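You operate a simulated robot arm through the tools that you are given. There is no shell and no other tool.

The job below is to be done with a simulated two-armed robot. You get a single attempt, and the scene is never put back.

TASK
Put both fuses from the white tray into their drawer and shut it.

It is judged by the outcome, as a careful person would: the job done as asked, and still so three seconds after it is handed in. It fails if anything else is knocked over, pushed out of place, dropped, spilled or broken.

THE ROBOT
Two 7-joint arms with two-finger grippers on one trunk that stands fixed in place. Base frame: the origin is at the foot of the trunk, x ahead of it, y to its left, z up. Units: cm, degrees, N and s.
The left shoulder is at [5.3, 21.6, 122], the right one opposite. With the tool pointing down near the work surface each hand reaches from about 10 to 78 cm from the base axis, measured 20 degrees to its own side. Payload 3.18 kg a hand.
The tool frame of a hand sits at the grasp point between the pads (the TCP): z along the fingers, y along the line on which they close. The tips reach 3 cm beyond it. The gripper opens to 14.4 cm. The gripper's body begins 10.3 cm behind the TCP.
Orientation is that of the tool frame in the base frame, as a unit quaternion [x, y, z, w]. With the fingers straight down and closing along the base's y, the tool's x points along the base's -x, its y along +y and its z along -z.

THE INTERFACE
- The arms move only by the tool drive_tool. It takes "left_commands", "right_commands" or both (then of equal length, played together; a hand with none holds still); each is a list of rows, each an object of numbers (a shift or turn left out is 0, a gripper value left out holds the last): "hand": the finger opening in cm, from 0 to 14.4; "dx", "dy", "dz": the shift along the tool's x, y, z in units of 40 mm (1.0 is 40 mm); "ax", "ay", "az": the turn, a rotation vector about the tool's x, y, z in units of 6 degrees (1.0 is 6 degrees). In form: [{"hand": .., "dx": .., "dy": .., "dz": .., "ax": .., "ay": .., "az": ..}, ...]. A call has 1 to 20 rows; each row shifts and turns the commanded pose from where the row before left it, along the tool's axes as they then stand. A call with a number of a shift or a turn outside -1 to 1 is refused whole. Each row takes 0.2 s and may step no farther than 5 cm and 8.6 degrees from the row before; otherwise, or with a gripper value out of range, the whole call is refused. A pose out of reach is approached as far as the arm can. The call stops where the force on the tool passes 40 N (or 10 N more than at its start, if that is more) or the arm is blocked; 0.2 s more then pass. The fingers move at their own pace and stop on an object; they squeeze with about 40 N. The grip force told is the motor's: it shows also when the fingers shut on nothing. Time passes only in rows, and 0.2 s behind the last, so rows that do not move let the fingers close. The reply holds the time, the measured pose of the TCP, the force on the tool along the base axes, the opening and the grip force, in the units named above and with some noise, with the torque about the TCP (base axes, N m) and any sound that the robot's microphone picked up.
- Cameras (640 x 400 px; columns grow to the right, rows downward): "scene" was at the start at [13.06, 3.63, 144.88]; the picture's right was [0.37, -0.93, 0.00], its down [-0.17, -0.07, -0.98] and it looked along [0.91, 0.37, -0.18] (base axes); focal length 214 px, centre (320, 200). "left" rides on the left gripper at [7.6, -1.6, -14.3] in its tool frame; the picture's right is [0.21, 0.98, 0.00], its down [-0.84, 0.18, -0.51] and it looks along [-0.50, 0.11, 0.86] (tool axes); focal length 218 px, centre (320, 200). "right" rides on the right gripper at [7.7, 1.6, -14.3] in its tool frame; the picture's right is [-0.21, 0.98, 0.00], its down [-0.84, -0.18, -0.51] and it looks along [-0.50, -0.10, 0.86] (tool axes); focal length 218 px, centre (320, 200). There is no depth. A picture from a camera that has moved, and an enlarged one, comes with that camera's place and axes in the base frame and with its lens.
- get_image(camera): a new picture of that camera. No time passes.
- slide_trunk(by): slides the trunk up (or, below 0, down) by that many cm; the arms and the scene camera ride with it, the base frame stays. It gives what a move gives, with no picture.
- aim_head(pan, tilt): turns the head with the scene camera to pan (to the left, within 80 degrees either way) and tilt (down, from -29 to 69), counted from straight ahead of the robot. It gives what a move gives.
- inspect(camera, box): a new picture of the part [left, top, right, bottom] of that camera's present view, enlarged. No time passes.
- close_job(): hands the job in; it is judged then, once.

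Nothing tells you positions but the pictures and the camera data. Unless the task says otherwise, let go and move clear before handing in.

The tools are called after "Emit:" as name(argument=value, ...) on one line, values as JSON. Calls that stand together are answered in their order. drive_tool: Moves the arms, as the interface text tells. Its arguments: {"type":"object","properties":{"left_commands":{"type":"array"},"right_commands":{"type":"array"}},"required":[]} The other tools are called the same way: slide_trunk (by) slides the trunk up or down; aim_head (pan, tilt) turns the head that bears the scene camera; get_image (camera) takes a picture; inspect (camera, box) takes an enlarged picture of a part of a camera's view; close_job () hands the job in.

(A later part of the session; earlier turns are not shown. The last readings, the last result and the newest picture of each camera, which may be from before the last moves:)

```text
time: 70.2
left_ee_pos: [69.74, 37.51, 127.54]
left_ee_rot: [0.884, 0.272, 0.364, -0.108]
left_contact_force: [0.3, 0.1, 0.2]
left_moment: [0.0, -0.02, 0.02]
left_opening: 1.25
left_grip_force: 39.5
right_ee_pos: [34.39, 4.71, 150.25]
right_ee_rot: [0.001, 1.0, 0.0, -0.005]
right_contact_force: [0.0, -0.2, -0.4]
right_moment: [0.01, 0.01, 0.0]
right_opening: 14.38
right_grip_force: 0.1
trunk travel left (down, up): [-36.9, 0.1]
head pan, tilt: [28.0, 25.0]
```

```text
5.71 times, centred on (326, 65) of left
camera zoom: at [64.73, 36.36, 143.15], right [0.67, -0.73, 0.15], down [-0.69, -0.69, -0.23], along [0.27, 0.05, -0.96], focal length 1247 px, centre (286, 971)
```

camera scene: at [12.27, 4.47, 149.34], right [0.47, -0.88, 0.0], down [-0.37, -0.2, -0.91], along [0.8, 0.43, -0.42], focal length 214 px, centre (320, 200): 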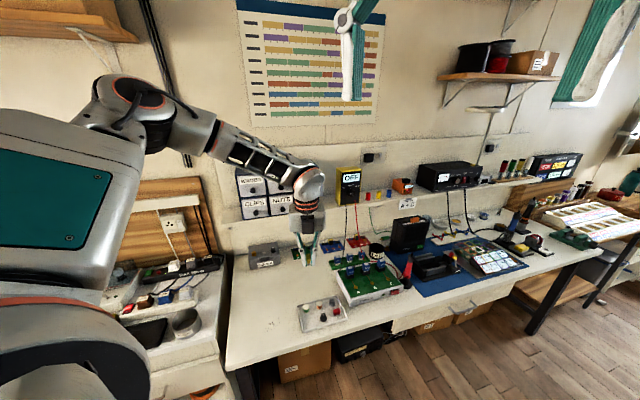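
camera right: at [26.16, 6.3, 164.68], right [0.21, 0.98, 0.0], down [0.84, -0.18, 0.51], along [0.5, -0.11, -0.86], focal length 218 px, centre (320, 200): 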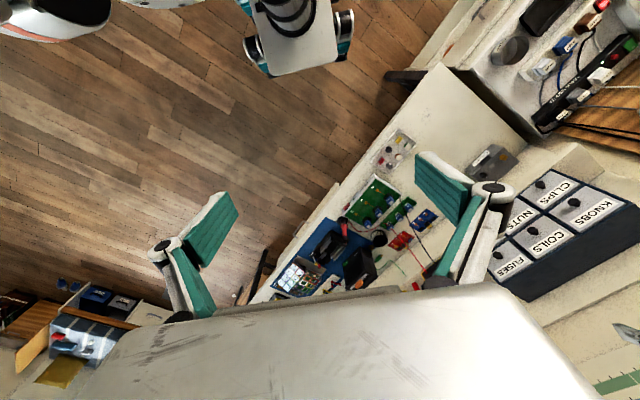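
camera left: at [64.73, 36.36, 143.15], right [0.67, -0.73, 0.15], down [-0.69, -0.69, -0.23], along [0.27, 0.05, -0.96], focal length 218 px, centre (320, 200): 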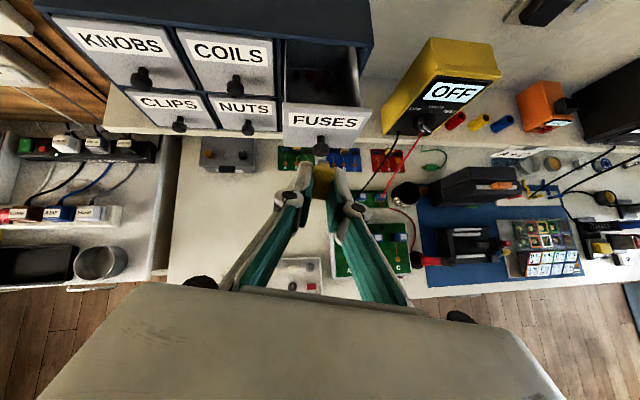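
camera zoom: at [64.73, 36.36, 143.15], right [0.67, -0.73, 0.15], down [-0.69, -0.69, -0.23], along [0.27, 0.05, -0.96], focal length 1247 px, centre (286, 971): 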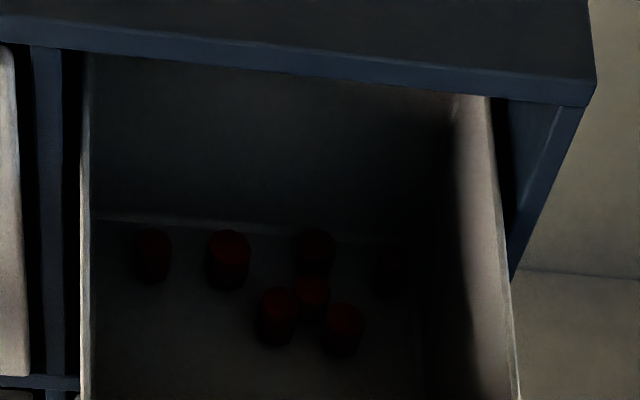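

Measured: panel top is z≈122.9 at n≈86.5, the lip bottom is z≈123.3, and the opening is centred at e≈24.8. I'll slide in over the front panel along the tool axis, lining up first.

Emit:
drive_tool(left_commands=[{"dx": 0.57, "dy": -0.13, "dz": 0.4}, {"dx": 0.57, "dy": -0.13, "dz": 0.4}, {"dx": 0.57, "dy": -0.13, "dz": 0.4}])

Emit:
get_image(camera="left")

```text
time: 71.0
left_ee_pos: [75.94, 43.48, 128.68]
left_ee_rot: [0.885, 0.272, 0.363, -0.108]
left_contact_force: [0.3, 1.0, -0.2]
left_moment: [0.0, 0.03, -0.02]
left_opening: 1.21
left_grip_force: 40.0
right_ee_pos: [34.49, 4.77, 150.35]
right_ee_rot: [0.001, 1.0, 0.001, -0.005]
right_contact_force: [-0.1, 0.0, 0.0]
right_moment: [0.0, 0.04, 0.0]
right_opening: 14.4
right_grip_force: 0.0
trunk travel left (down, up): [-36.9, 0.1]
head pan, tilt: [28.0, 25.0]
```

```text
taken
camera left: at [70.92, 42.42, 144.28], right [0.67, -0.73, 0.15], down [-0.69, -0.69, -0.23], along [0.27, 0.05, -0.96], focal length 218 px, centre (320, 200)
```

left: 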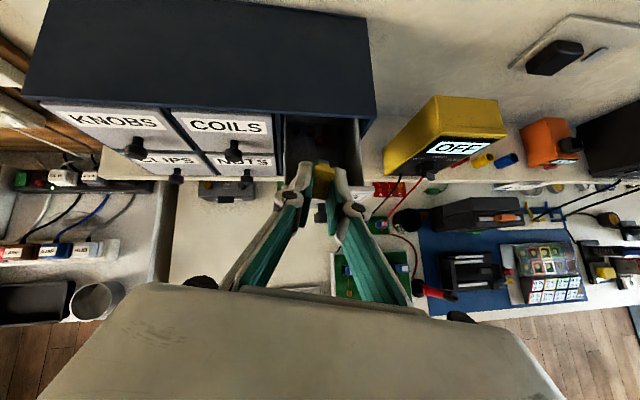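

The hand is on the insertion line with 11.3 cm to go. I'll check clearance over the front panel before going in.

Emit:
inspect(camera="left", box=[256, 100, 416, 220])

Emit:
inspect(camera="scene", box=[220, 120, 380, 220])

```text
3.33 times, centred on (336, 160) of left
camera zoom: at [70.92, 42.42, 144.28], right [0.67, -0.73, 0.15], down [-0.69, -0.69, -0.23], along [0.27, 0.05, -0.96], focal length 728 px, centre (267, 333)
```

zoom: 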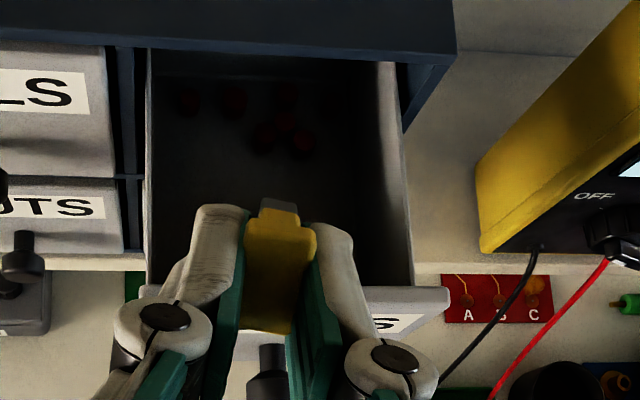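

```text
4.00 times, centred on (300, 170) of scene
camera zoom: at [12.37, 4.54, 149.32], right [0.47, -0.88, 0.0], down [-0.37, -0.2, -0.91], along [0.8, 0.43, -0.42], focal length 858 px, centre (400, 320)
```

zoom: 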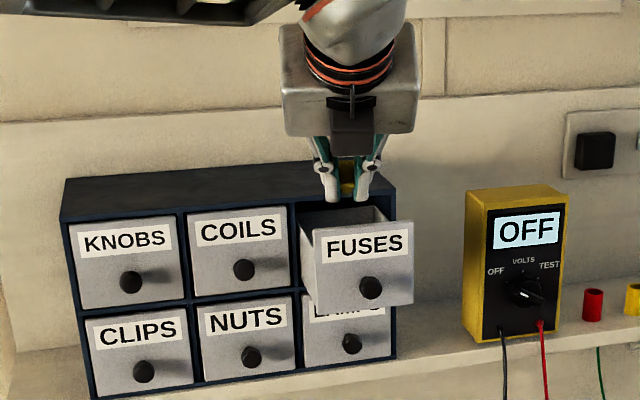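

Lateral alignment looks good from both cameras, and there's visible clearance above the front panel. I'll go in 7.6 cm along the tool axis and check.

Emit:
drive_tool(left_commands=[{"dz": 0.5}, {"dz": 0.5}, {"dz": 0.5}, {"dz": 0.4}])

Emit:
inspect(camera="left", box=[256, 100, 416, 220])

Emit:
inspect(camera="scene", box=[220, 120, 380, 220])

```text
time: 72.0
left_ee_pos: [80.11, 46.48, 123.46]
left_ee_rot: [0.884, 0.272, 0.364, -0.108]
left_contact_force: [0.6, -0.6, -1.5]
left_moment: [0.01, 0.03, 0.0]
left_opening: 1.19
left_grip_force: 40.2
right_ee_pos: [34.53, 4.57, 150.34]
right_ee_rot: [0.001, 1.0, 0.0, -0.005]
right_contact_force: [0.6, -0.1, -0.3]
right_moment: [-0.01, 0.01, -0.02]
right_opening: 14.4
right_grip_force: 0.1
trunk travel left (down, up): [-36.9, 0.1]
head pan, tilt: [28.0, 25.0]
```

```text
3.33 times, centred on (336, 160) of left
camera zoom: at [75.22, 45.37, 138.99], right [0.67, -0.73, 0.15], down [-0.69, -0.69, -0.23], along [0.27, 0.05, -0.96], focal length 728 px, centre (267, 333)
```

zoom: 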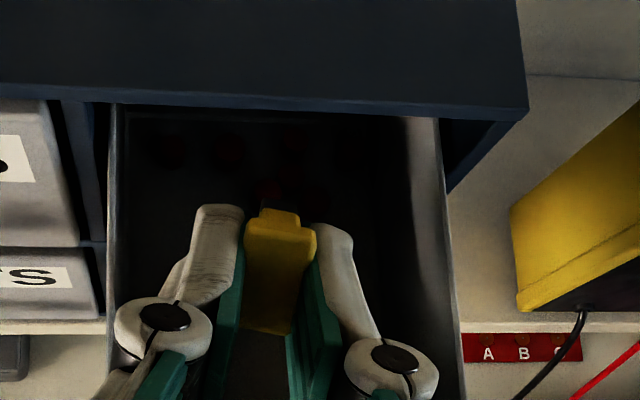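

```text
4.00 times, centred on (300, 170) of scene
camera zoom: at [12.32, 4.51, 149.33], right [0.47, -0.88, 0.0], down [-0.37, -0.2, -0.91], along [0.8, 0.43, -0.42], focal length 858 px, centre (400, 320)
```

zoom: 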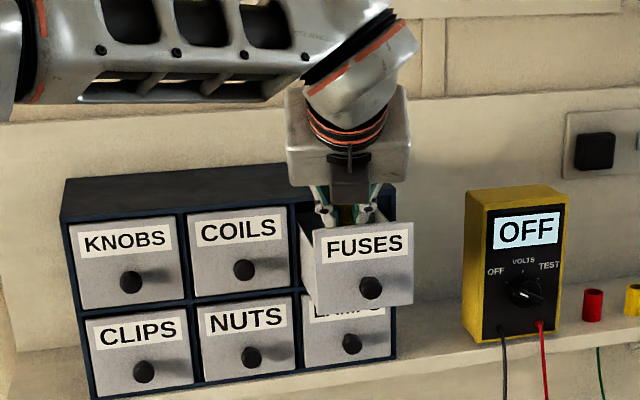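

Clear on all sides. I'll go in the last 3.6 cm so the fuse is near the drawer floor, watching the force.

Emit:
drive_tool(left_commands=[{"dz": 0.3}, {"dz": 0.3}, {"dz": 0.3}])

Emit:
inspect(camera="left", box=[256, 100, 416, 220])

Emit:
inspect(camera="scene", box=[260, 140, 356, 200])

```text
time: 72.8
left_ee_pos: [82.29, 47.91, 120.88]
left_ee_rot: [0.884, 0.273, 0.364, -0.109]
left_contact_force: [0.6, 0.0, -1.3]
left_moment: [-0.01, -0.01, 0.03]
left_opening: 1.22
left_grip_force: 39.9
right_ee_pos: [34.56, 4.73, 150.27]
right_ee_rot: [0.001, 1.0, 0.0, -0.006]
right_contact_force: [0.4, 0.0, 0.0]
right_moment: [0.0, 0.03, 0.03]
right_opening: 14.4
right_grip_force: 0.0
trunk travel left (down, up): [-36.9, 0.1]
head pan, tilt: [28.0, 25.0]
```

```text
3.33 times, centred on (336, 160) of left
camera zoom: at [77.33, 46.71, 136.47], right [0.67, -0.73, 0.15], down [-0.69, -0.69, -0.23], along [0.27, 0.05, -0.96], focal length 728 px, centre (267, 333)
```

zoom: 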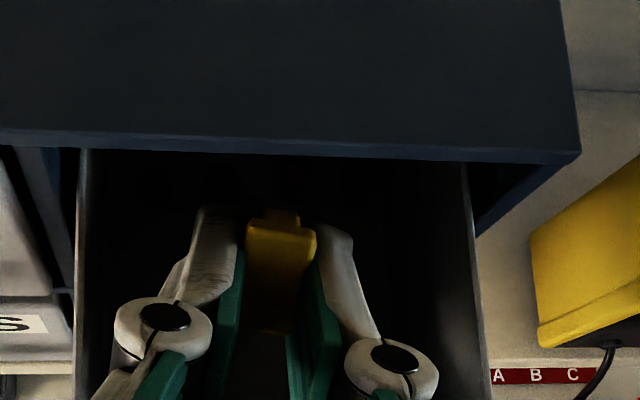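

```text
6.67 times, centred on (308, 170) of scene
camera zoom: at [12.34, 4.52, 149.33], right [0.47, -0.88, 0.0], down [-0.37, -0.2, -0.91], along [0.8, 0.43, -0.42], focal length 1430 px, centre (400, 400)
```

zoom: 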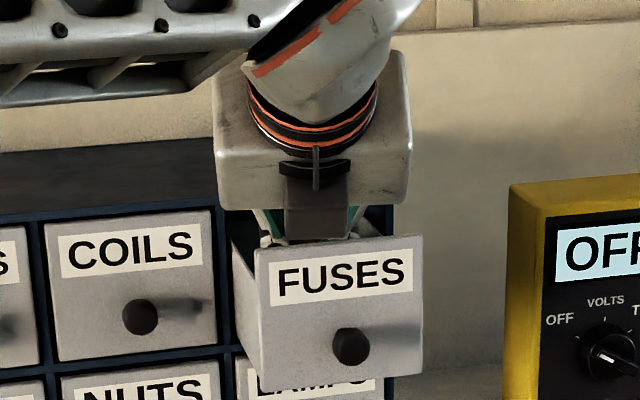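

The fuse is inside the drawer, about 2 cm above its floor, with no contact forces. I'll open the fingers to release it and then withdraw along the same line.

Emit:
drive_tool(left_commands=[{"hand": 2.6}, {}, {}])

Emit:
inspect(camera="left", box=[256, 100, 416, 220])

```text
time: 73.6
left_ee_pos: [82.18, 47.71, 121.0]
left_ee_rot: [0.884, 0.273, 0.364, -0.108]
left_contact_force: [-0.3, -0.6, -0.5]
left_moment: [0.04, -0.03, 0.01]
left_opening: 2.58
left_grip_force: 0.3
right_ee_pos: [34.44, 4.66, 150.23]
right_ee_rot: [0.001, 1.0, 0.0, -0.006]
right_contact_force: [-0.4, 0.4, 0.7]
right_moment: [-0.04, -0.01, -0.01]
right_opening: 14.39
right_grip_force: 0.0
trunk travel left (down, up): [-36.9, 0.1]
head pan, tilt: [28.0, 25.0]
```

```text
3.33 times, centred on (336, 160) of left
camera zoom: at [77.25, 46.65, 136.53], right [0.67, -0.73, 0.15], down [-0.69, -0.69, -0.23], along [0.27, 0.05, -0.96], focal length 728 px, centre (267, 333)
```

zoom: 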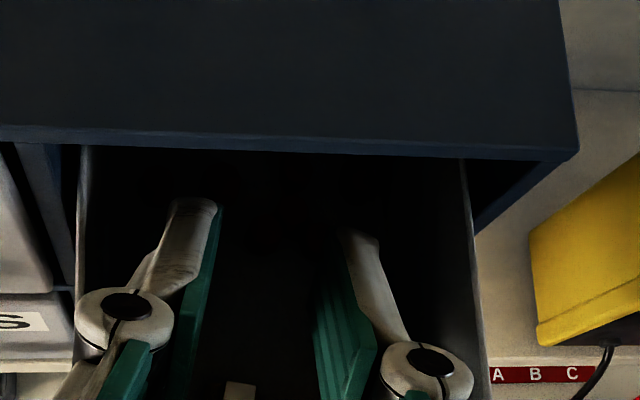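

The fuse has dropped from the fingers. I'll withdraw back along the tool axis and look into the drawer.

Emit:
drive_tool(left_commands=[{"dz": -0.5}, {"dz": -0.6}, {"dz": -0.6}, {"dz": -0.6}, {"dz": -0.6}])

Emit:
inspect(camera="left", box=[256, 60, 416, 180])

Emit:
inspect(camera="scene", box=[260, 140, 356, 200])

```text
time: 74.8
left_ee_pos: [75.36, 43.12, 129.28]
left_ee_rot: [0.884, 0.272, 0.365, -0.108]
left_contact_force: [0.6, -0.4, -0.5]
left_moment: [-0.01, 0.03, 0.01]
left_opening: 2.63
left_grip_force: 0.0
right_ee_pos: [34.39, 4.67, 150.4]
right_ee_rot: [0.001, 1.0, 0.0, -0.005]
right_contact_force: [-0.1, -0.8, -0.4]
right_moment: [0.0, -0.03, 0.01]
right_opening: 14.39
right_grip_force: 0.1
trunk travel left (down, up): [-36.9, 0.1]
head pan, tilt: [28.0, 25.0]
```

```text
3.33 times, centred on (336, 120) of left
camera zoom: at [70.38, 42.02, 144.81], right [0.67, -0.73, 0.15], down [-0.69, -0.69, -0.23], along [0.27, 0.05, -0.96], focal length 728 px, centre (267, 467)
```

zoom: 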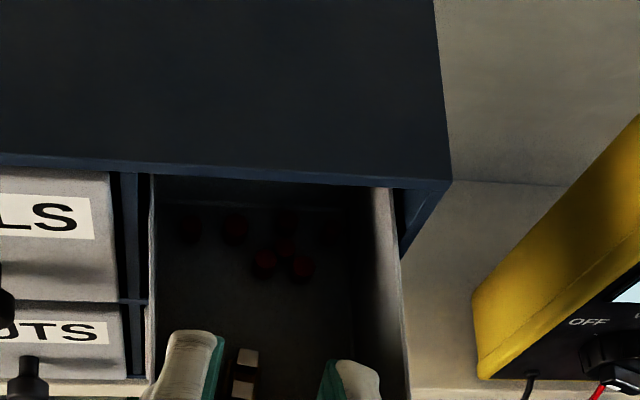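

```text
6.67 times, centred on (308, 170) of scene
camera zoom: at [12.2, 4.44, 149.35], right [0.47, -0.88, 0.0], down [-0.37, -0.2, -0.91], along [0.8, 0.43, -0.42], focal length 1430 px, centre (400, 400)
```

zoom: 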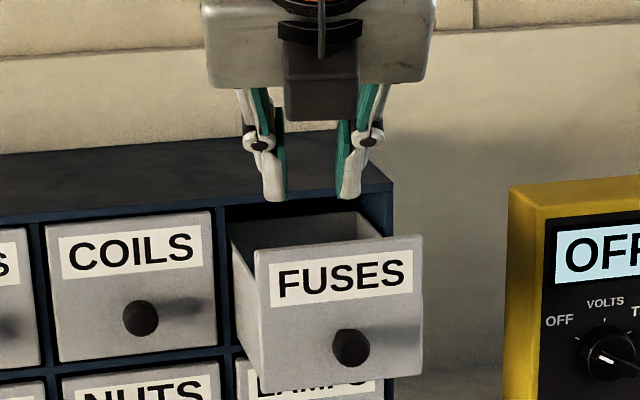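

The yellow fuse is lying in the drawer (its prongs are visible) and the drawer hasn't moved. I'll retrace the path back toward the tray for the red fuse.

Emit:
drive_tool(left_commands=[{"dx": -0.56, "dy": 0.125, "dz": -0.35}, {"dx": -0.56, "dy": 0.125, "dz": -0.35}, {"dx": -0.56, "dy": 0.125, "dz": -0.35}, {"dx": -0.17, "dz": 0.01, "ay": -0.5}, {"dx": -0.347, "dy": -0.04, "dz": 0.024, "ay": -1}, {"dx": -0.343, "dy": -0.04, "dz": 0.06, "ay": -1}, {"dx": -0.335, "dy": -0.04, "dz": 0.095, "ay": -1}, {"dx": -0.323, "dy": -0.04, "dz": 0.13, "ay": -1}, {"dx": -0.308, "dy": -0.04, "dz": 0.163, "ay": -1}, {"dx": -0.289, "dy": -0.04, "dz": 0.194, "ay": -1}, {"dx": -0.267, "dy": -0.04, "dz": 0.223, "ay": -1}])

Emit:
drive_tool(left_commands=[{"az": -1}, {"az": -1}, {"az": -1}, {"az": -1}, {"az": -1}, {"az": -1}, {"az": -1}, {"az": -1}, {"az": -1}, {"az": -1}, {"az": -1}, {"az": -1}, {"az": -1}, {"az": -1}, {"az": -1}, {"az": -1}, {"az": -0.8}])

```text
time: 77.2
left_ee_pos: [63.28, 34.44, 119.83]
left_ee_rot: [0.956, 0.293, -0.002, 0.005]
left_contact_force: [0.6, -0.6, -0.2]
left_moment: [0.0, 0.01, 0.03]
left_opening: 2.61
left_grip_force: 0.1
right_ee_pos: [34.48, 4.77, 150.27]
right_ee_rot: [0.001, 1.0, 0.0, -0.006]
right_contact_force: [0.2, 0.8, 0.1]
right_moment: [-0.01, 0.03, -0.02]
right_opening: 14.4
right_grip_force: 0.1
trunk travel left (down, up): [-36.9, 0.1]
head pan, tilt: [28.0, 25.0]
```

```text
time: 80.8
left_ee_pos: [63.24, 34.38, 119.98]
left_ee_rot: [0.383, 0.924, -0.004, 0.001]
left_contact_force: [-0.2, 0.7, -0.2]
left_moment: [0.01, -0.03, 0.02]
left_opening: 2.61
left_grip_force: 0.1
right_ee_pos: [34.34, 4.67, 150.21]
right_ee_rot: [0.001, 1.0, 0.0, -0.005]
right_contact_force: [0.0, 0.1, 0.4]
right_moment: [0.01, 0.0, 0.0]
right_opening: 14.4
right_grip_force: 0.1
trunk travel left (down, up): [-36.9, 0.1]
head pan, tilt: [28.0, 25.0]
```

The hand is tool-down and turned for the fuse. I'll move above the red fuse at about (63.6, 24.3) and keep z near 100.

Emit:
drive_tool(left_commands=[{"dx": -0.264, "dy": -0.246, "dz": 0.714}, {"dx": -0.264, "dy": -0.246, "dz": 0.714}, {"dx": -0.264, "dy": -0.246, "dz": 0.714}, {"dx": -0.264, "dy": -0.246, "dz": 0.714}, {"dx": -0.264, "dy": -0.246, "dz": 0.714}, {"dx": -0.264, "dy": -0.246, "dz": 0.714}, {"dx": -0.264, "dy": -0.246, "dz": 0.714}])

Emit:
get_image(camera="left")

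Emit:
get_image(camera="scene")

```text
time: 82.4
left_ee_pos: [59.53, 27.28, 101.56]
left_ee_rot: [0.384, 0.923, -0.005, 0.002]
left_contact_force: [-0.5, 0.1, 0.0]
left_moment: [0.02, -0.03, -0.01]
left_opening: 2.61
left_grip_force: 0.0
left hand out of reach, approached as far as the arm can: row 4, 5, 6, 7
right_ee_pos: [34.38, 4.62, 150.27]
right_ee_rot: [0.0, 1.0, 0.001, -0.005]
right_contact_force: [-0.7, 0.1, 0.1]
right_moment: [0.01, 0.03, -0.01]
right_opening: 14.4
right_grip_force: 0.0
trunk travel left (down, up): [-36.9, 0.1]
head pan, tilt: [28.0, 25.0]
```

```text
taken
camera left: at [52.8, 31.73, 116.01], right [0.55, 0.84, -0.01], down [0.72, -0.46, 0.51], along [0.43, -0.29, -0.86], focal length 218 px, centre (320, 200)
```

left: 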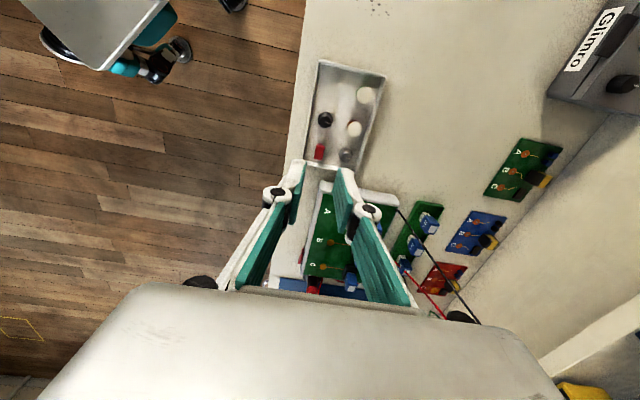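

```text
taken
camera scene: at [12.24, 4.47, 149.34], right [0.47, -0.88, 0.0], down [-0.37, -0.2, -0.91], along [0.8, 0.43, -0.42], focal length 214 px, centre (320, 200)
```

scene: 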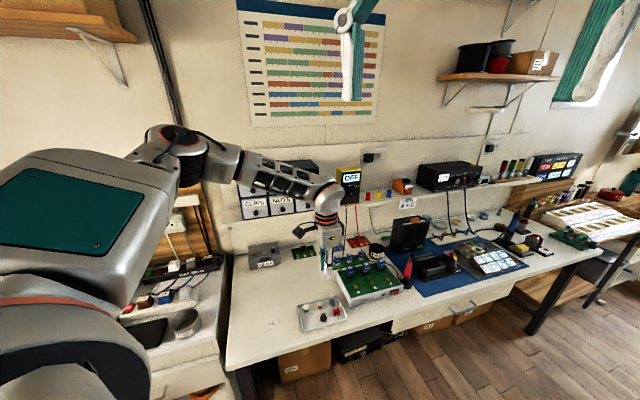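

The arm can't quite reach over the red fuse with the tool vertical. Tilting about 13° around the closing axis moves the wrist back without affecting the grip, so I'll rise a little, tilt, and shift over the fuse.

Emit:
drive_tool(left_commands=[{"dz": -0.8}, {"dz": -0.8}, {"ay": -1}, {"ay": -1.0}, {"ay": -0.3}, {"dx": -0.42, "dy": 0.067}, {"dx": -0.42, "dy": 0.067}, {"dx": -0.42, "dy": 0.067}])

Emit:
get_image(camera="left")

```text
time: 84.2
left_ee_pos: [63.58, 24.26, 109.26]
left_ee_rot: [0.38, 0.917, -0.051, 0.113]
left_contact_force: [0.0, 0.0, -0.1]
left_moment: [0.01, 0.03, -0.01]
left_opening: 2.62
left_grip_force: 0.0
right_ee_pos: [34.53, 4.69, 150.32]
right_ee_rot: [0.0, 1.0, 0.001, -0.005]
right_contact_force: [-0.8, 0.2, -1.5]
right_moment: [0.02, 0.02, -0.02]
right_opening: 14.39
right_grip_force: 0.1
trunk travel left (down, up): [-36.9, 0.1]
head pan, tilt: [28.0, 25.0]
```

```text
taken
camera left: at [54.69, 31.01, 121.31], right [0.55, 0.83, -0.06], down [0.62, -0.36, 0.7], along [0.56, -0.42, -0.71], focal length 218 px, centre (320, 200)
```

left: 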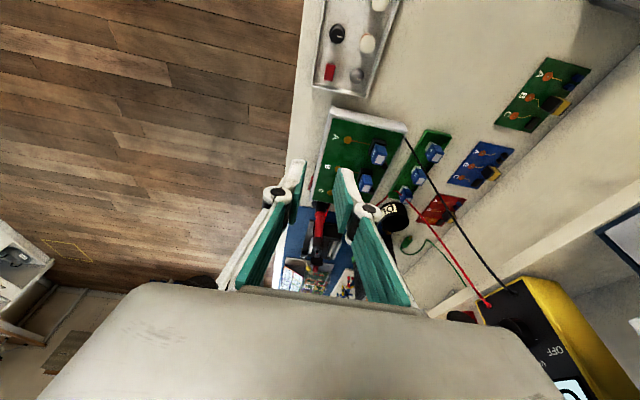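

I've reached a spot over the red fuse with a 14° tilt and no limits. I'll lower by trunk to z≈90 and refine.

Emit:
slide_trunk(by=-19)

Emit:
get_image(camera="left")

Emit:
inspect(camera="left", box=[270, 30, 398, 110])

Emit:
get_image(camera="scene")

```text
time: 86.2
left_ee_pos: [63.56, 24.31, 90.49]
left_ee_rot: [0.381, 0.916, -0.049, 0.114]
left_contact_force: [-1.0, -1.4, -0.4]
left_moment: [0.02, -0.06, -0.03]
left_opening: 2.6
left_grip_force: 0.1
right_ee_pos: [34.21, 4.63, 131.33]
right_ee_rot: [0.001, 1.0, 0.001, -0.004]
right_contact_force: [0.0, 0.0, 0.3]
right_moment: [0.03, -0.02, 0.0]
right_opening: 14.4
right_grip_force: 0.0
trunk travel left (down, up): [-17.9, 19.1]
head pan, tilt: [28.0, 25.0]
```

```text
taken
camera left: at [54.54, 30.97, 102.55], right [0.55, 0.83, -0.06], down [0.62, -0.36, 0.7], along [0.56, -0.42, -0.71], focal length 218 px, centre (320, 200)
```

left: 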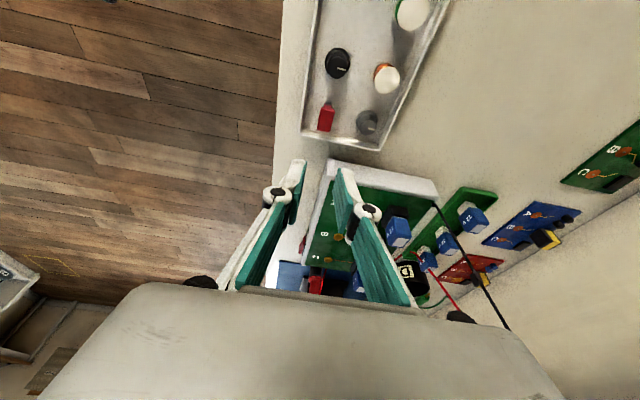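

```text
5.00 times, centred on (334, 70) of left
camera zoom: at [54.54, 30.97, 102.55], right [0.55, 0.83, -0.06], down [0.62, -0.36, 0.7], along [0.56, -0.42, -0.71], focal length 1091 px, centre (250, 850)
```

zoom: 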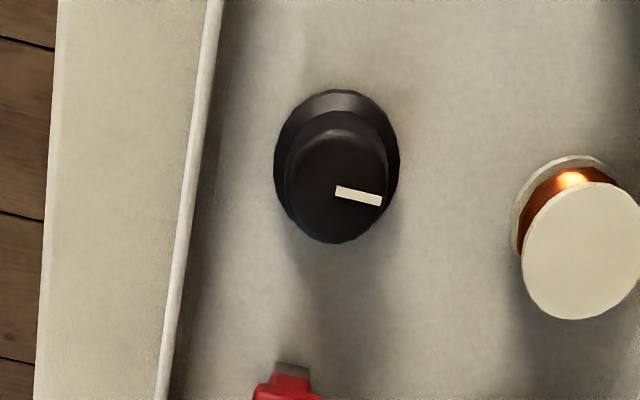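

```text
taken
camera scene: at [19.49, 4.47, 129.93], right [0.47, -0.88, 0.0], down [-0.37, -0.2, -0.91], along [0.8, 0.43, -0.42], focal length 214 px, centre (320, 200)
```

scene: 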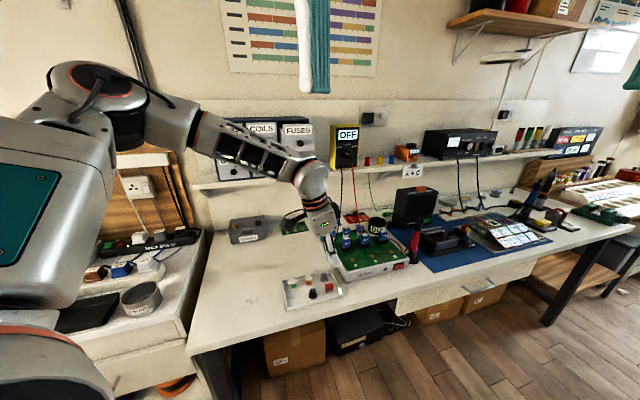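

The tilt leans the hand away from the Halbrix board. I'll zoom on the red fuse to refine its offset.

Emit:
inspect(camera="left", box=[280, 80, 408, 160])

Emit:
inspect(camera="scene", box=[260, 220, 388, 320])

```text
5.00 times, centred on (344, 120) of left
camera zoom: at [54.54, 30.97, 102.55], right [0.55, 0.83, -0.06], down [0.62, -0.36, 0.7], along [0.56, -0.42, -0.71], focal length 1091 px, centre (200, 600)
```

zoom: 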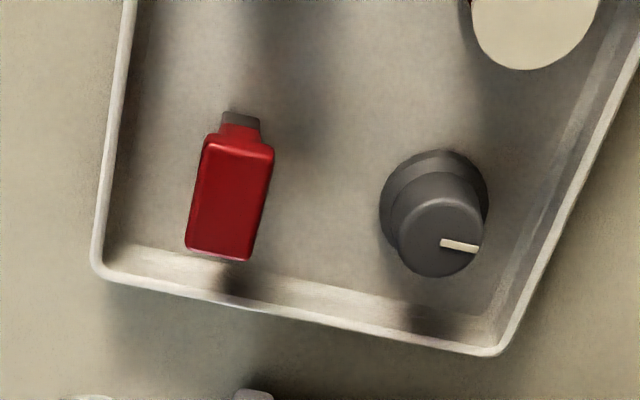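

```text
4.00 times, centred on (324, 270) of scene
camera zoom: at [19.49, 4.47, 129.93], right [0.47, -0.88, 0.0], down [-0.37, -0.2, -0.91], along [0.8, 0.43, -0.42], focal length 858 px, centre (304, -80)
```

zoom: 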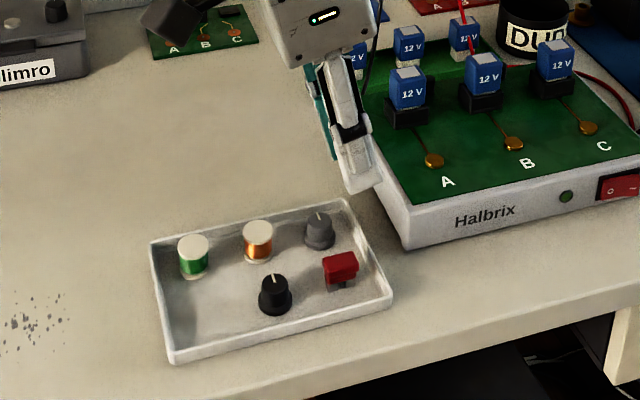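

The red fuse is at about (63.4, 24.3), aligned with the hand and slightly off-centre. I'll nudge to centre, then lower to just above it.

Emit:
drive_tool(left_commands=[{"hand": 2.6, "dx": 0.158, "dy": -0.03, "dz": -0.04}, {}])

Emit:
slide_trunk(by=-7.6)

Emit:
inspect(camera="left", box=[256, 120, 384, 200])

Emit:
inspect(camera="scene", box=[252, 210, 380, 290])

```text
time: 86.8
left_ee_pos: [62.97, 24.7, 90.26]
left_ee_rot: [0.38, 0.916, -0.05, 0.113]
left_contact_force: [0.5, 0.0, 0.1]
left_moment: [0.0, 0.02, 0.01]
left_opening: 2.59
left_grip_force: 0.1
right_ee_pos: [34.46, 4.74, 131.25]
right_ee_rot: [0.001, 1.0, 0.0, -0.006]
right_contact_force: [0.0, -0.4, -0.6]
right_moment: [-0.01, 0.03, 0.03]
right_opening: 14.39
right_grip_force: 0.2
trunk travel left (down, up): [-17.9, 19.1]
head pan, tilt: [28.0, 25.0]
```

```text
time: 88.0
left_ee_pos: [62.97, 24.65, 82.29]
left_ee_rot: [0.381, 0.917, -0.052, 0.11]
left_contact_force: [0.5, -0.5, -0.1]
left_moment: [0.02, 0.0, 0.04]
left_opening: 2.6
left_grip_force: 0.1
right_ee_pos: [35.62, 4.68, 123.05]
right_ee_rot: [0.0, 1.0, 0.005, -0.008]
right_contact_force: [10.8, 6.7, -9.7]
right_moment: [-0.09, 0.88, 0.42]
right_opening: 14.23
right_grip_force: 0.1
trunk travel left (down, up): [-10.1, 26.8]
head pan, tilt: [28.0, 25.0]
stopped: the force on the tool passed its limit at 56 N (the readings are from after the stop); the commanded pose is now the measured one
```

```text
5.00 times, centred on (320, 160) of left
camera zoom: at [54.09, 31.37, 94.39], right [0.55, 0.83, -0.06], down [0.62, -0.36, 0.69], along [0.56, -0.42, -0.72], focal length 1091 px, centre (320, 400)
```

zoom: 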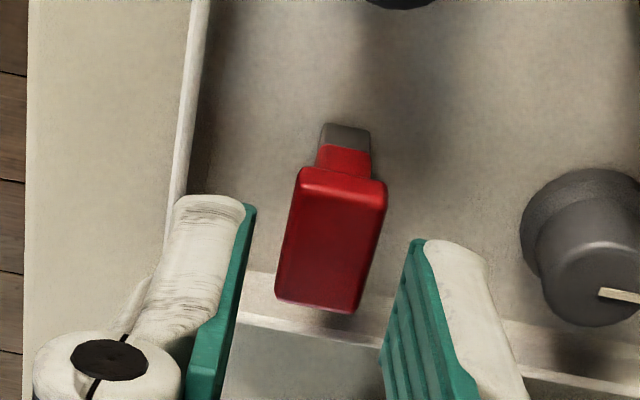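

```text
5.00 times, centred on (316, 250) of scene
camera zoom: at [27.89, 4.4, 121.11], right [0.46, -0.89, 0.0], down [-0.34, -0.18, -0.92], along [0.82, 0.42, -0.38], focal length 1072 px, centre (340, -50)
```

zoom: 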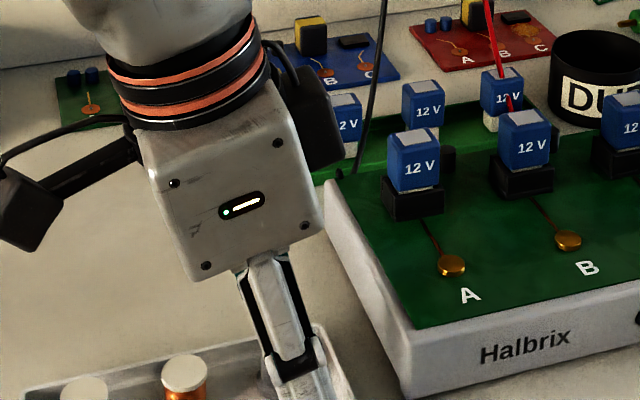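

The stop came from the right hand, not the left. As the trunk lowers, the head leans forward and it touched the parked right gripper. I'll raise the trunk a little, then move the right arm out of the way to its own side.

Emit:
slide_trunk(by=5)

Emit:
get_image(camera="right")

Emit:
get_image(camera="scene")

```text
time: 88.9
left_ee_pos: [63.09, 24.74, 86.91]
left_ee_rot: [0.381, 0.917, -0.052, 0.107]
left_contact_force: [-0.5, 0.7, -0.9]
left_moment: [-0.02, 0.02, 0.01]
left_opening: 2.59
left_grip_force: 0.1
right_ee_pos: [35.76, 4.68, 127.89]
right_ee_rot: [0.002, 1.0, 0.004, -0.011]
right_contact_force: [0.0, -0.7, -0.1]
right_moment: [-0.01, 0.05, -0.01]
right_opening: 14.39
right_grip_force: 0.1
trunk travel left (down, up): [-15.1, 21.8]
head pan, tilt: [28.0, 25.0]
```

```text
taken
camera right: at [28.32, 6.22, 142.18], right [0.21, 0.98, 0.0], down [0.85, -0.19, 0.49], along [0.48, -0.1, -0.87], focal length 218 px, centre (320, 200)
```

right: 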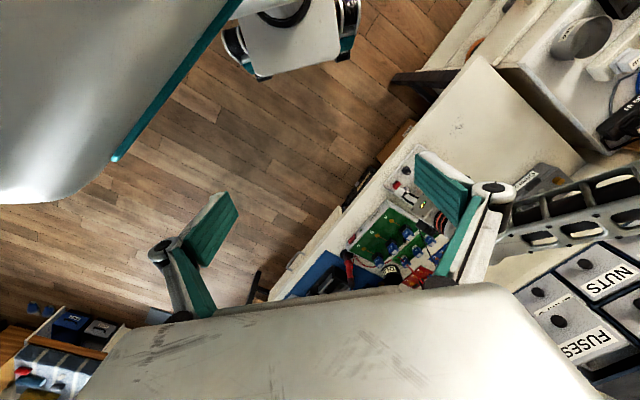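

```text
taken
camera scene: at [22.57, 4.48, 126.69], right [0.47, -0.88, 0.0], down [-0.37, -0.2, -0.91], along [0.8, 0.43, -0.42], focal length 214 px, centre (320, 200)
```

scene: 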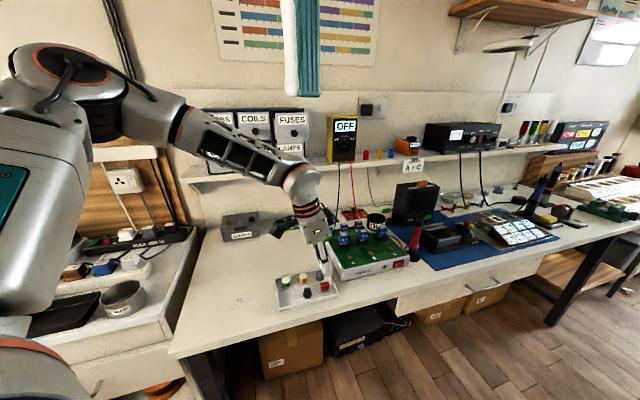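

Contact is relieved and nothing on the bench moved. I'll move the right hand about 26 cm to its own side in free air.

Emit:
drive_tool(right_commands=[{"dy": -0.7}, {"dy": -0.8}, {"dy": -0.8}, {"dy": -0.8}, {"dy": -0.8}, {"dy": -0.8}, {"dy": -0.8}, {"dy": -0.8}])

Emit:
get_image(camera="right")

Emit:
inspect(camera="scene", box=[250, 220, 390, 320])

```text
time: 90.7
left_ee_pos: [63.02, 24.65, 87.15]
left_ee_rot: [0.381, 0.917, -0.053, 0.108]
left_contact_force: [0.3, -0.7, 0.9]
left_moment: [0.0, 0.0, 0.0]
left_opening: 2.57
left_grip_force: 0.1
right_ee_pos: [35.17, -19.89, 126.65]
right_ee_rot: [0.002, 1.0, 0.006, -0.009]
right_contact_force: [-0.1, -0.1, 0.4]
right_moment: [0.0, -0.01, 0.03]
right_opening: 14.39
right_grip_force: 0.0
right hand out of reach, approached as far as the arm can: row 8
trunk travel left (down, up): [-15.1, 21.8]
head pan, tilt: [28.0, 25.0]
```

```text
taken
camera right: at [27.57, -18.32, 140.91], right [0.21, 0.98, 0.01], down [0.85, -0.19, 0.49], along [0.48, -0.1, -0.87], focal length 218 px, centre (320, 200)
```

right: 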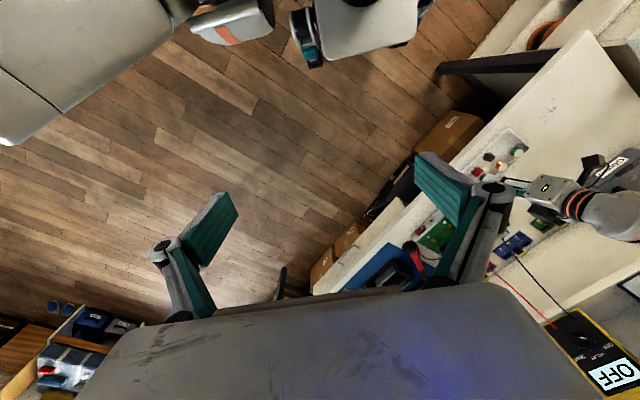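

```text
4.00 times, centred on (320, 270) of scene
camera zoom: at [22.43, 4.42, 126.75], right [0.47, -0.88, 0.0], down [-0.37, -0.2, -0.91], along [0.8, 0.43, -0.42], focal length 858 px, centre (320, -80)
```

zoom: 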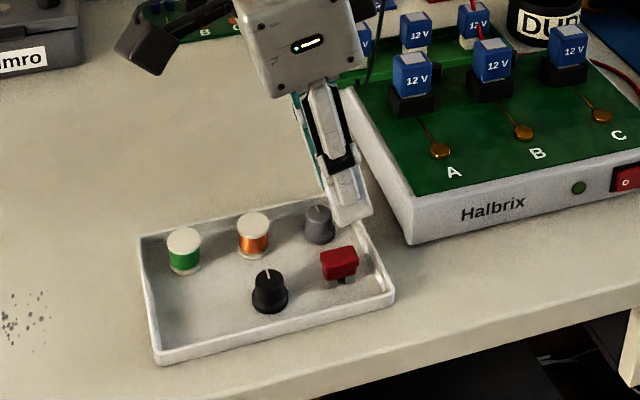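

The right arm is clear and the tray is undisturbed. I'll lower the left hand toward the red fuse again, stopping just above first.

Emit:
slide_trunk(by=-5)

Emit:
inspect(camera="left", box=[256, 120, 384, 200])

Emit:
inspect(camera="scene", box=[250, 210, 378, 290])

```text
time: 91.6
left_ee_pos: [62.96, 24.5, 82.48]
left_ee_rot: [0.38, 0.917, -0.051, 0.112]
left_contact_force: [-0.7, -0.2, 1.4]
left_moment: [0.01, 0.01, -0.04]
left_opening: 2.6
left_grip_force: 0.0
right_ee_pos: [39.77, -19.7, 118.13]
right_ee_rot: [0.002, 0.997, 0.006, -0.075]
right_contact_force: [-0.4, 0.4, 0.9]
right_moment: [0.01, -0.11, 0.01]
right_opening: 14.39
right_grip_force: 0.1
trunk travel left (down, up): [-10.1, 26.8]
head pan, tilt: [28.0, 25.0]
```

```text
5.00 times, centred on (320, 160) of left
camera zoom: at [54.01, 31.36, 94.56], right [0.55, 0.83, -0.06], down [0.62, -0.36, 0.7], along [0.56, -0.42, -0.72], focal length 1091 px, centre (320, 400)
```

zoom: 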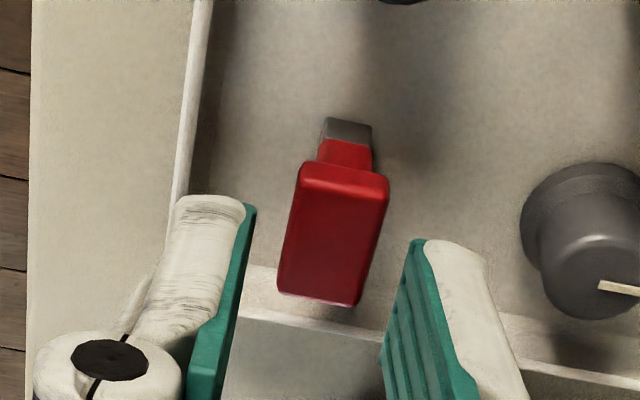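

```text
5.00 times, centred on (314, 250) of scene
camera zoom: at [27.66, 4.48, 120.78], right [0.47, -0.88, 0.0], down [-0.37, -0.2, -0.91], along [0.8, 0.43, -0.42], focal length 1072 px, centre (350, -50)
```

zoom: 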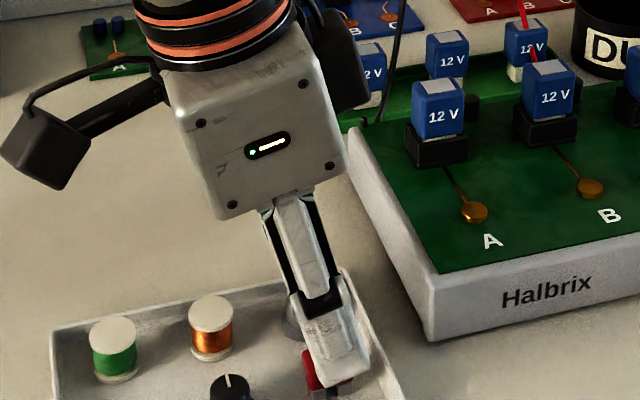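

The red fuse is centred between the pads. I'll lower the final 2.5 cm and close.

Emit:
slide_trunk(by=-2.4)

Emit:
inspect(camera="left", box=[256, 120, 384, 200])

```text
time: 92.3
left_ee_pos: [62.91, 24.8, 79.51]
left_ee_rot: [0.381, 0.917, -0.053, 0.107]
left_contact_force: [-0.6, -1.1, 1.8]
left_moment: [-0.01, -0.03, -0.05]
left_opening: 2.55
left_grip_force: 0.0
right_ee_pos: [42.26, -19.74, 113.64]
right_ee_rot: [0.0, 0.994, 0.009, -0.108]
right_contact_force: [-0.2, 0.2, 0.5]
right_moment: [-0.07, -0.02, 0.01]
right_opening: 14.38
right_grip_force: 0.0
trunk travel left (down, up): [-7.7, 29.2]
head pan, tilt: [28.0, 25.0]
```

```text
5.00 times, centred on (320, 160) of left
camera zoom: at [54.1, 31.39, 91.72], right [0.55, 0.83, -0.06], down [0.63, -0.36, 0.69], along [0.55, -0.42, -0.72], focal length 1091 px, centre (320, 400)
```

zoom: 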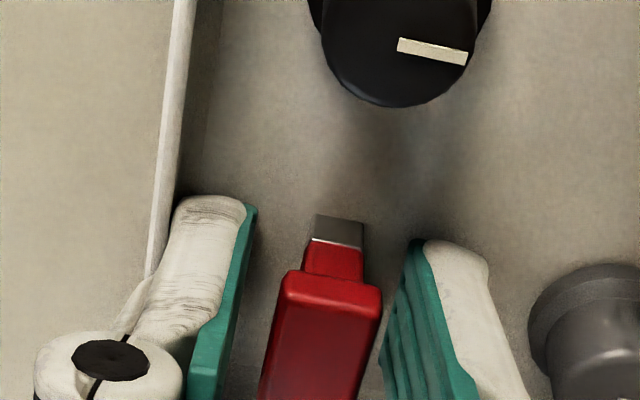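

The fuse is between the pads with the tips just off the tray floor. Closing now, then a small straight-up lift by trunk.

Emit:
drive_tool(left_commands=[{"hand": 0}, {}, {}, {}])

Emit:
slide_trunk(by=3)

Emit:
inspect(camera="left", box=[256, 120, 384, 200])

Emit:
inspect(camera="scene", box=[240, 220, 400, 320])

```text
time: 93.3
left_ee_pos: [62.99, 24.65, 79.69]
left_ee_rot: [0.381, 0.917, -0.053, 0.108]
left_contact_force: [0.3, -0.7, 0.1]
left_moment: [-0.01, -0.03, -0.02]
left_opening: 1.22
left_grip_force: 40.1
right_ee_pos: [42.17, -19.74, 113.68]
right_ee_rot: [0.0, 0.994, 0.008, -0.108]
right_contact_force: [0.3, 0.7, 0.1]
right_moment: [-0.03, -0.01, 0.01]
right_opening: 14.42
right_grip_force: 0.1
trunk travel left (down, up): [-7.7, 29.2]
head pan, tilt: [28.0, 25.0]
```

```text
time: 94.1
left_ee_pos: [63.04, 24.64, 82.39]
left_ee_rot: [0.38, 0.917, -0.053, 0.106]
left_contact_force: [0.8, 0.2, -0.8]
left_moment: [-0.03, 0.06, 0.0]
left_opening: 1.25
left_grip_force: 40.1
right_ee_pos: [42.53, -19.66, 116.35]
right_ee_rot: [0.002, 0.994, 0.008, -0.11]
right_contact_force: [1.0, 0.1, -1.4]
right_moment: [0.03, 0.13, -0.04]
right_opening: 14.4
right_grip_force: 0.1
trunk travel left (down, up): [-10.7, 26.2]
head pan, tilt: [28.0, 25.0]
```

```text
5.00 times, centred on (320, 160) of left
camera zoom: at [54.37, 31.38, 94.51], right [0.55, 0.83, -0.07], down [0.63, -0.36, 0.69], along [0.55, -0.42, -0.72], focal length 1091 px, centre (320, 400)
```

zoom: 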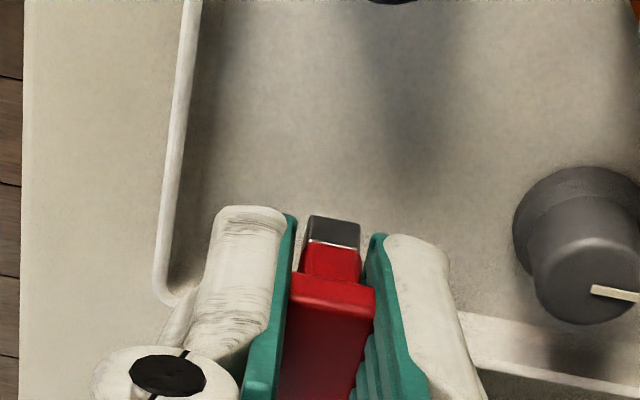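

```text
4.00 times, centred on (320, 270) of scene
camera zoom: at [27.55, 4.47, 121.29], right [0.47, -0.88, 0.0], down [-0.38, -0.2, -0.91], along [0.8, 0.43, -0.42], focal length 858 px, centre (320, -80)
```

zoom: 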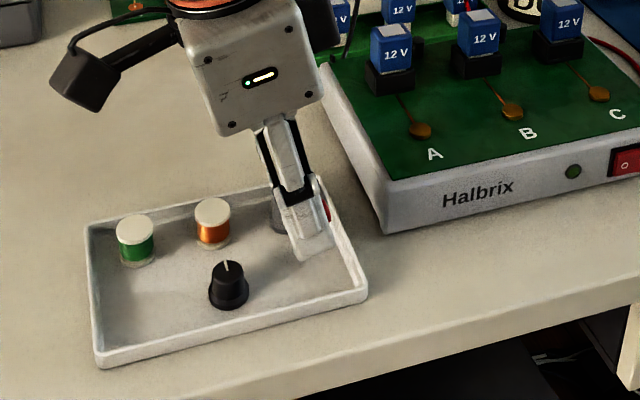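

The red fuse is held at 1.25 cm and clear of the tray. I'll raise the trunk fully, then untilt and back away over the bench.

Emit:
slide_trunk(by=26.1)

Emit:
drive_tool(left_commands=[{"dx": 0.42, "dy": -0.067}, {"dx": 0.42, "dy": -0.067}, {"dx": 0.42, "dy": -0.067}, {"ay": 1}, {"ay": 1}, {"ay": 0.15}])

Emit:
get_image(camera="left")

Emit:
get_image(camera="scene")

```text
time: 96.8
left_ee_pos: [63.08, 24.73, 108.8]
left_ee_rot: [0.381, 0.917, -0.052, 0.108]
left_contact_force: [-0.3, 0.3, 0.0]
left_moment: [-0.01, 0.02, 0.0]
left_opening: 1.24
left_grip_force: 39.4
right_ee_pos: [24.03, -19.68, 154.34]
right_ee_rot: [-0.001, 0.993, 0.009, 0.119]
right_contact_force: [-0.2, -0.1, 0.6]
right_moment: [0.0, 0.02, -0.01]
right_opening: 14.42
right_grip_force: 0.0
trunk travel left (down, up): [-36.8, 0.1]
head pan, tilt: [28.0, 25.0]
```

```text
time: 98.2
left_ee_pos: [58.89, 27.63, 107.54]
left_ee_rot: [0.384, 0.923, -0.01, 0.004]
left_contact_force: [-0.4, -0.7, 0.2]
left_moment: [-0.02, 0.0, -0.03]
left_opening: 1.23
left_grip_force: 40.1
right_ee_pos: [23.99, -19.73, 154.31]
right_ee_rot: [-0.001, 0.993, 0.008, 0.118]
right_contact_force: [0.0, -0.6, -0.5]
right_moment: [0.03, -0.01, 0.0]
right_opening: 14.4
right_grip_force: 0.1
trunk travel left (down, up): [-36.8, 0.1]
head pan, tilt: [28.0, 25.0]
```

```text
taken
camera left: at [52.21, 32.14, 121.83], right [0.55, 0.84, -0.02], down [0.72, -0.46, 0.52], along [0.43, -0.29, -0.86], focal length 218 px, centre (320, 200)
```

left: 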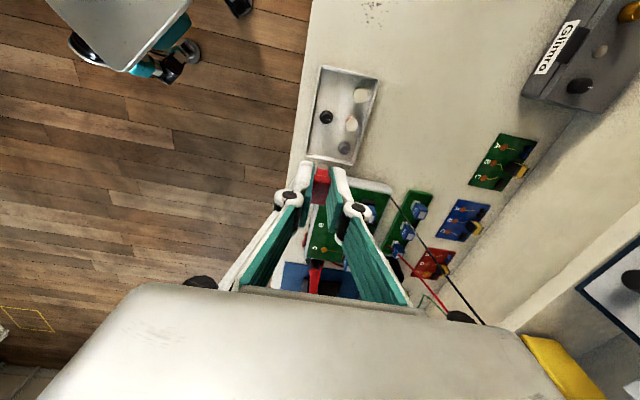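

```text
taken
camera scene: at [12.25, 4.45, 149.25], right [0.47, -0.88, 0.0], down [-0.37, -0.2, -0.91], along [0.8, 0.43, -0.42], focal length 214 px, centre (320, 200)
```

scene: 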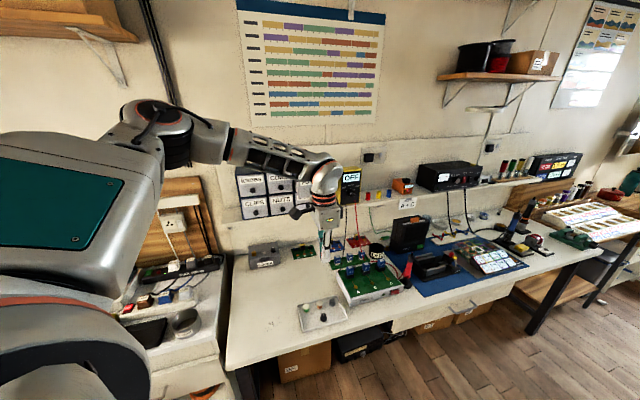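

The red fuse is held and the hand is vertical. I'll shift back a little and rotate to the cabinet-facing orientation as before.

Emit:
drive_tool(left_commands=[{"dx": 0.6, "dy": 0.13}, {"dx": 0.6, "dy": 0.13}, {"az": 1}, {"az": 1}, {"az": 1}, {"az": 1}, {"az": 1}, {"az": 1}, {"az": 1}, {"az": 1}, {"az": 1}, {"az": 1}, {"az": 1}, {"az": 1}, {"az": 1}, {"az": 1}, {"az": 1}, {"az": 1}, {"az": 0.8}])

```text
time: 102.2
left_ee_pos: [56.32, 31.7, 107.61]
left_ee_rot: [0.956, 0.292, -0.002, 0.011]
left_contact_force: [0.0, 0.2, 0.7]
left_moment: [-0.01, 0.05, -0.02]
left_opening: 1.26
left_grip_force: 40.0
right_ee_pos: [23.89, -19.66, 154.32]
right_ee_rot: [-0.001, 0.993, 0.008, 0.118]
right_contact_force: [0.1, 0.3, 0.3]
right_moment: [0.0, 0.02, 0.0]
right_opening: 14.38
right_grip_force: 0.1
trunk travel left (down, up): [-36.8, 0.1]
head pan, tilt: [28.0, 25.0]
```

That's the same start pose as with the yellow fuse. I'll repeat the lift-and-pitch path to the drawer front.

Emit:
drive_tool(left_commands=[{"dx": 0.345, "dy": 0.088, "dz": -0.62}, {"dx": 0.345, "dy": 0.088, "dz": -0.62}, {"dx": 0.345, "dy": 0.088, "dz": -0.62}, {"dx": 0.345, "dy": 0.088, "dz": -0.62}, {"dx": 0.345, "dy": 0.088, "dz": -0.62}, {"dx": 0.243, "dy": 0.04, "dz": -0.25, "ay": 1}, {"dx": 0.267, "dy": 0.04, "dz": -0.223, "ay": 1}, {"dx": 0.289, "dy": 0.04, "dz": -0.194, "ay": 1}, {"dx": 0.308, "dy": 0.04, "dz": -0.163, "ay": 1}, {"dx": 0.323, "dy": 0.04, "dz": -0.13, "ay": 1}, {"dx": 0.335, "dy": 0.04, "dz": -0.095, "ay": 1}, {"dx": 0.343, "dy": 0.04, "dz": -0.06, "ay": 1}, {"dx": 0.17, "dz": -0.01, "ay": 0.5}])

Emit:
inspect(camera="left", box=[240, 20, 400, 220])

```text
time: 105.0
left_ee_pos: [69.77, 37.7, 127.24]
left_ee_rot: [0.884, 0.274, 0.365, -0.102]
left_contact_force: [-0.5, 0.2, 0.2]
left_moment: [0.02, 0.0, -0.02]
left_opening: 1.24
left_grip_force: 40.3
right_ee_pos: [23.98, -19.65, 154.38]
right_ee_rot: [-0.001, 0.993, 0.009, 0.119]
right_contact_force: [-0.1, 0.0, -0.3]
right_moment: [0.01, 0.03, 0.0]
right_opening: 14.41
right_grip_force: 0.1
trunk travel left (down, up): [-36.8, 0.1]
head pan, tilt: [28.0, 25.0]
```

```text
2.00 times, centred on (320, 120) of left
camera zoom: at [64.64, 36.76, 142.83], right [0.67, -0.72, 0.17], down [-0.69, -0.69, -0.23], along [0.28, 0.04, -0.96], focal length 436 px, centre (320, 360)
```

zoom: 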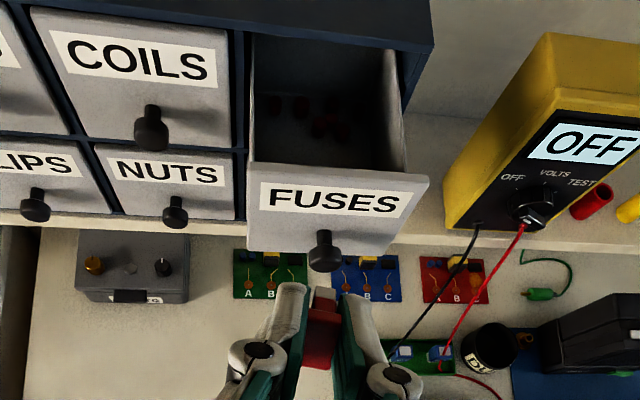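

The drawer is unchanged. I'll line up on the insertion line, slightly to the right of the last drop.

Emit:
drive_tool(left_commands=[{"dx": 0.59, "dy": -0.108, "dz": 0.4}, {"dx": 0.59, "dy": -0.108, "dz": 0.4}, {"dx": 0.59, "dy": -0.108, "dz": 0.4}])

Emit:
inspect(camera="scene", box=[260, 140, 356, 200])

Emit:
inspect(camera="left", box=[256, 100, 416, 220])

```text
time: 105.8
left_ee_pos: [75.95, 43.75, 128.63]
left_ee_rot: [0.885, 0.275, 0.362, -0.103]
left_contact_force: [0.9, 0.0, 0.1]
left_moment: [-0.03, 0.0, 0.01]
left_opening: 1.25
left_grip_force: 40.0
right_ee_pos: [24.11, -19.61, 154.3]
right_ee_rot: [-0.002, 0.993, 0.009, 0.117]
right_contact_force: [0.6, 0.4, 0.2]
right_moment: [-0.01, -0.01, -0.01]
right_opening: 14.4
right_grip_force: 0.0
trunk travel left (down, up): [-36.8, 0.1]
head pan, tilt: [28.0, 25.0]
```

```text
6.67 times, centred on (308, 170) of scene
camera zoom: at [12.35, 4.54, 149.23], right [0.47, -0.88, 0.0], down [-0.37, -0.2, -0.91], along [0.8, 0.43, -0.42], focal length 1430 px, centre (400, 400)
```

zoom: 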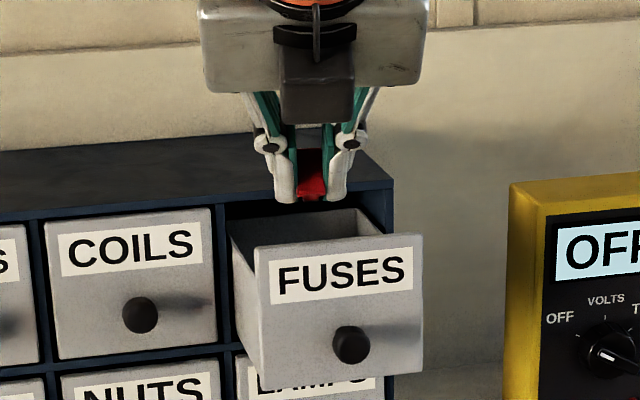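

```text
3.33 times, centred on (336, 160) of left
camera zoom: at [70.95, 42.72, 144.25], right [0.67, -0.72, 0.16], down [-0.69, -0.69, -0.22], along [0.27, 0.04, -0.96], focal length 728 px, centre (267, 333)
```

zoom: 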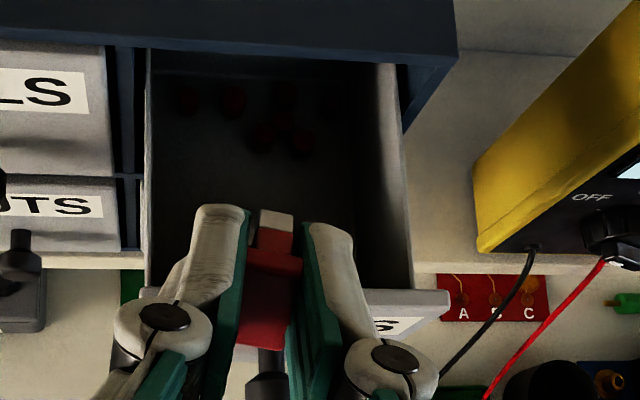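

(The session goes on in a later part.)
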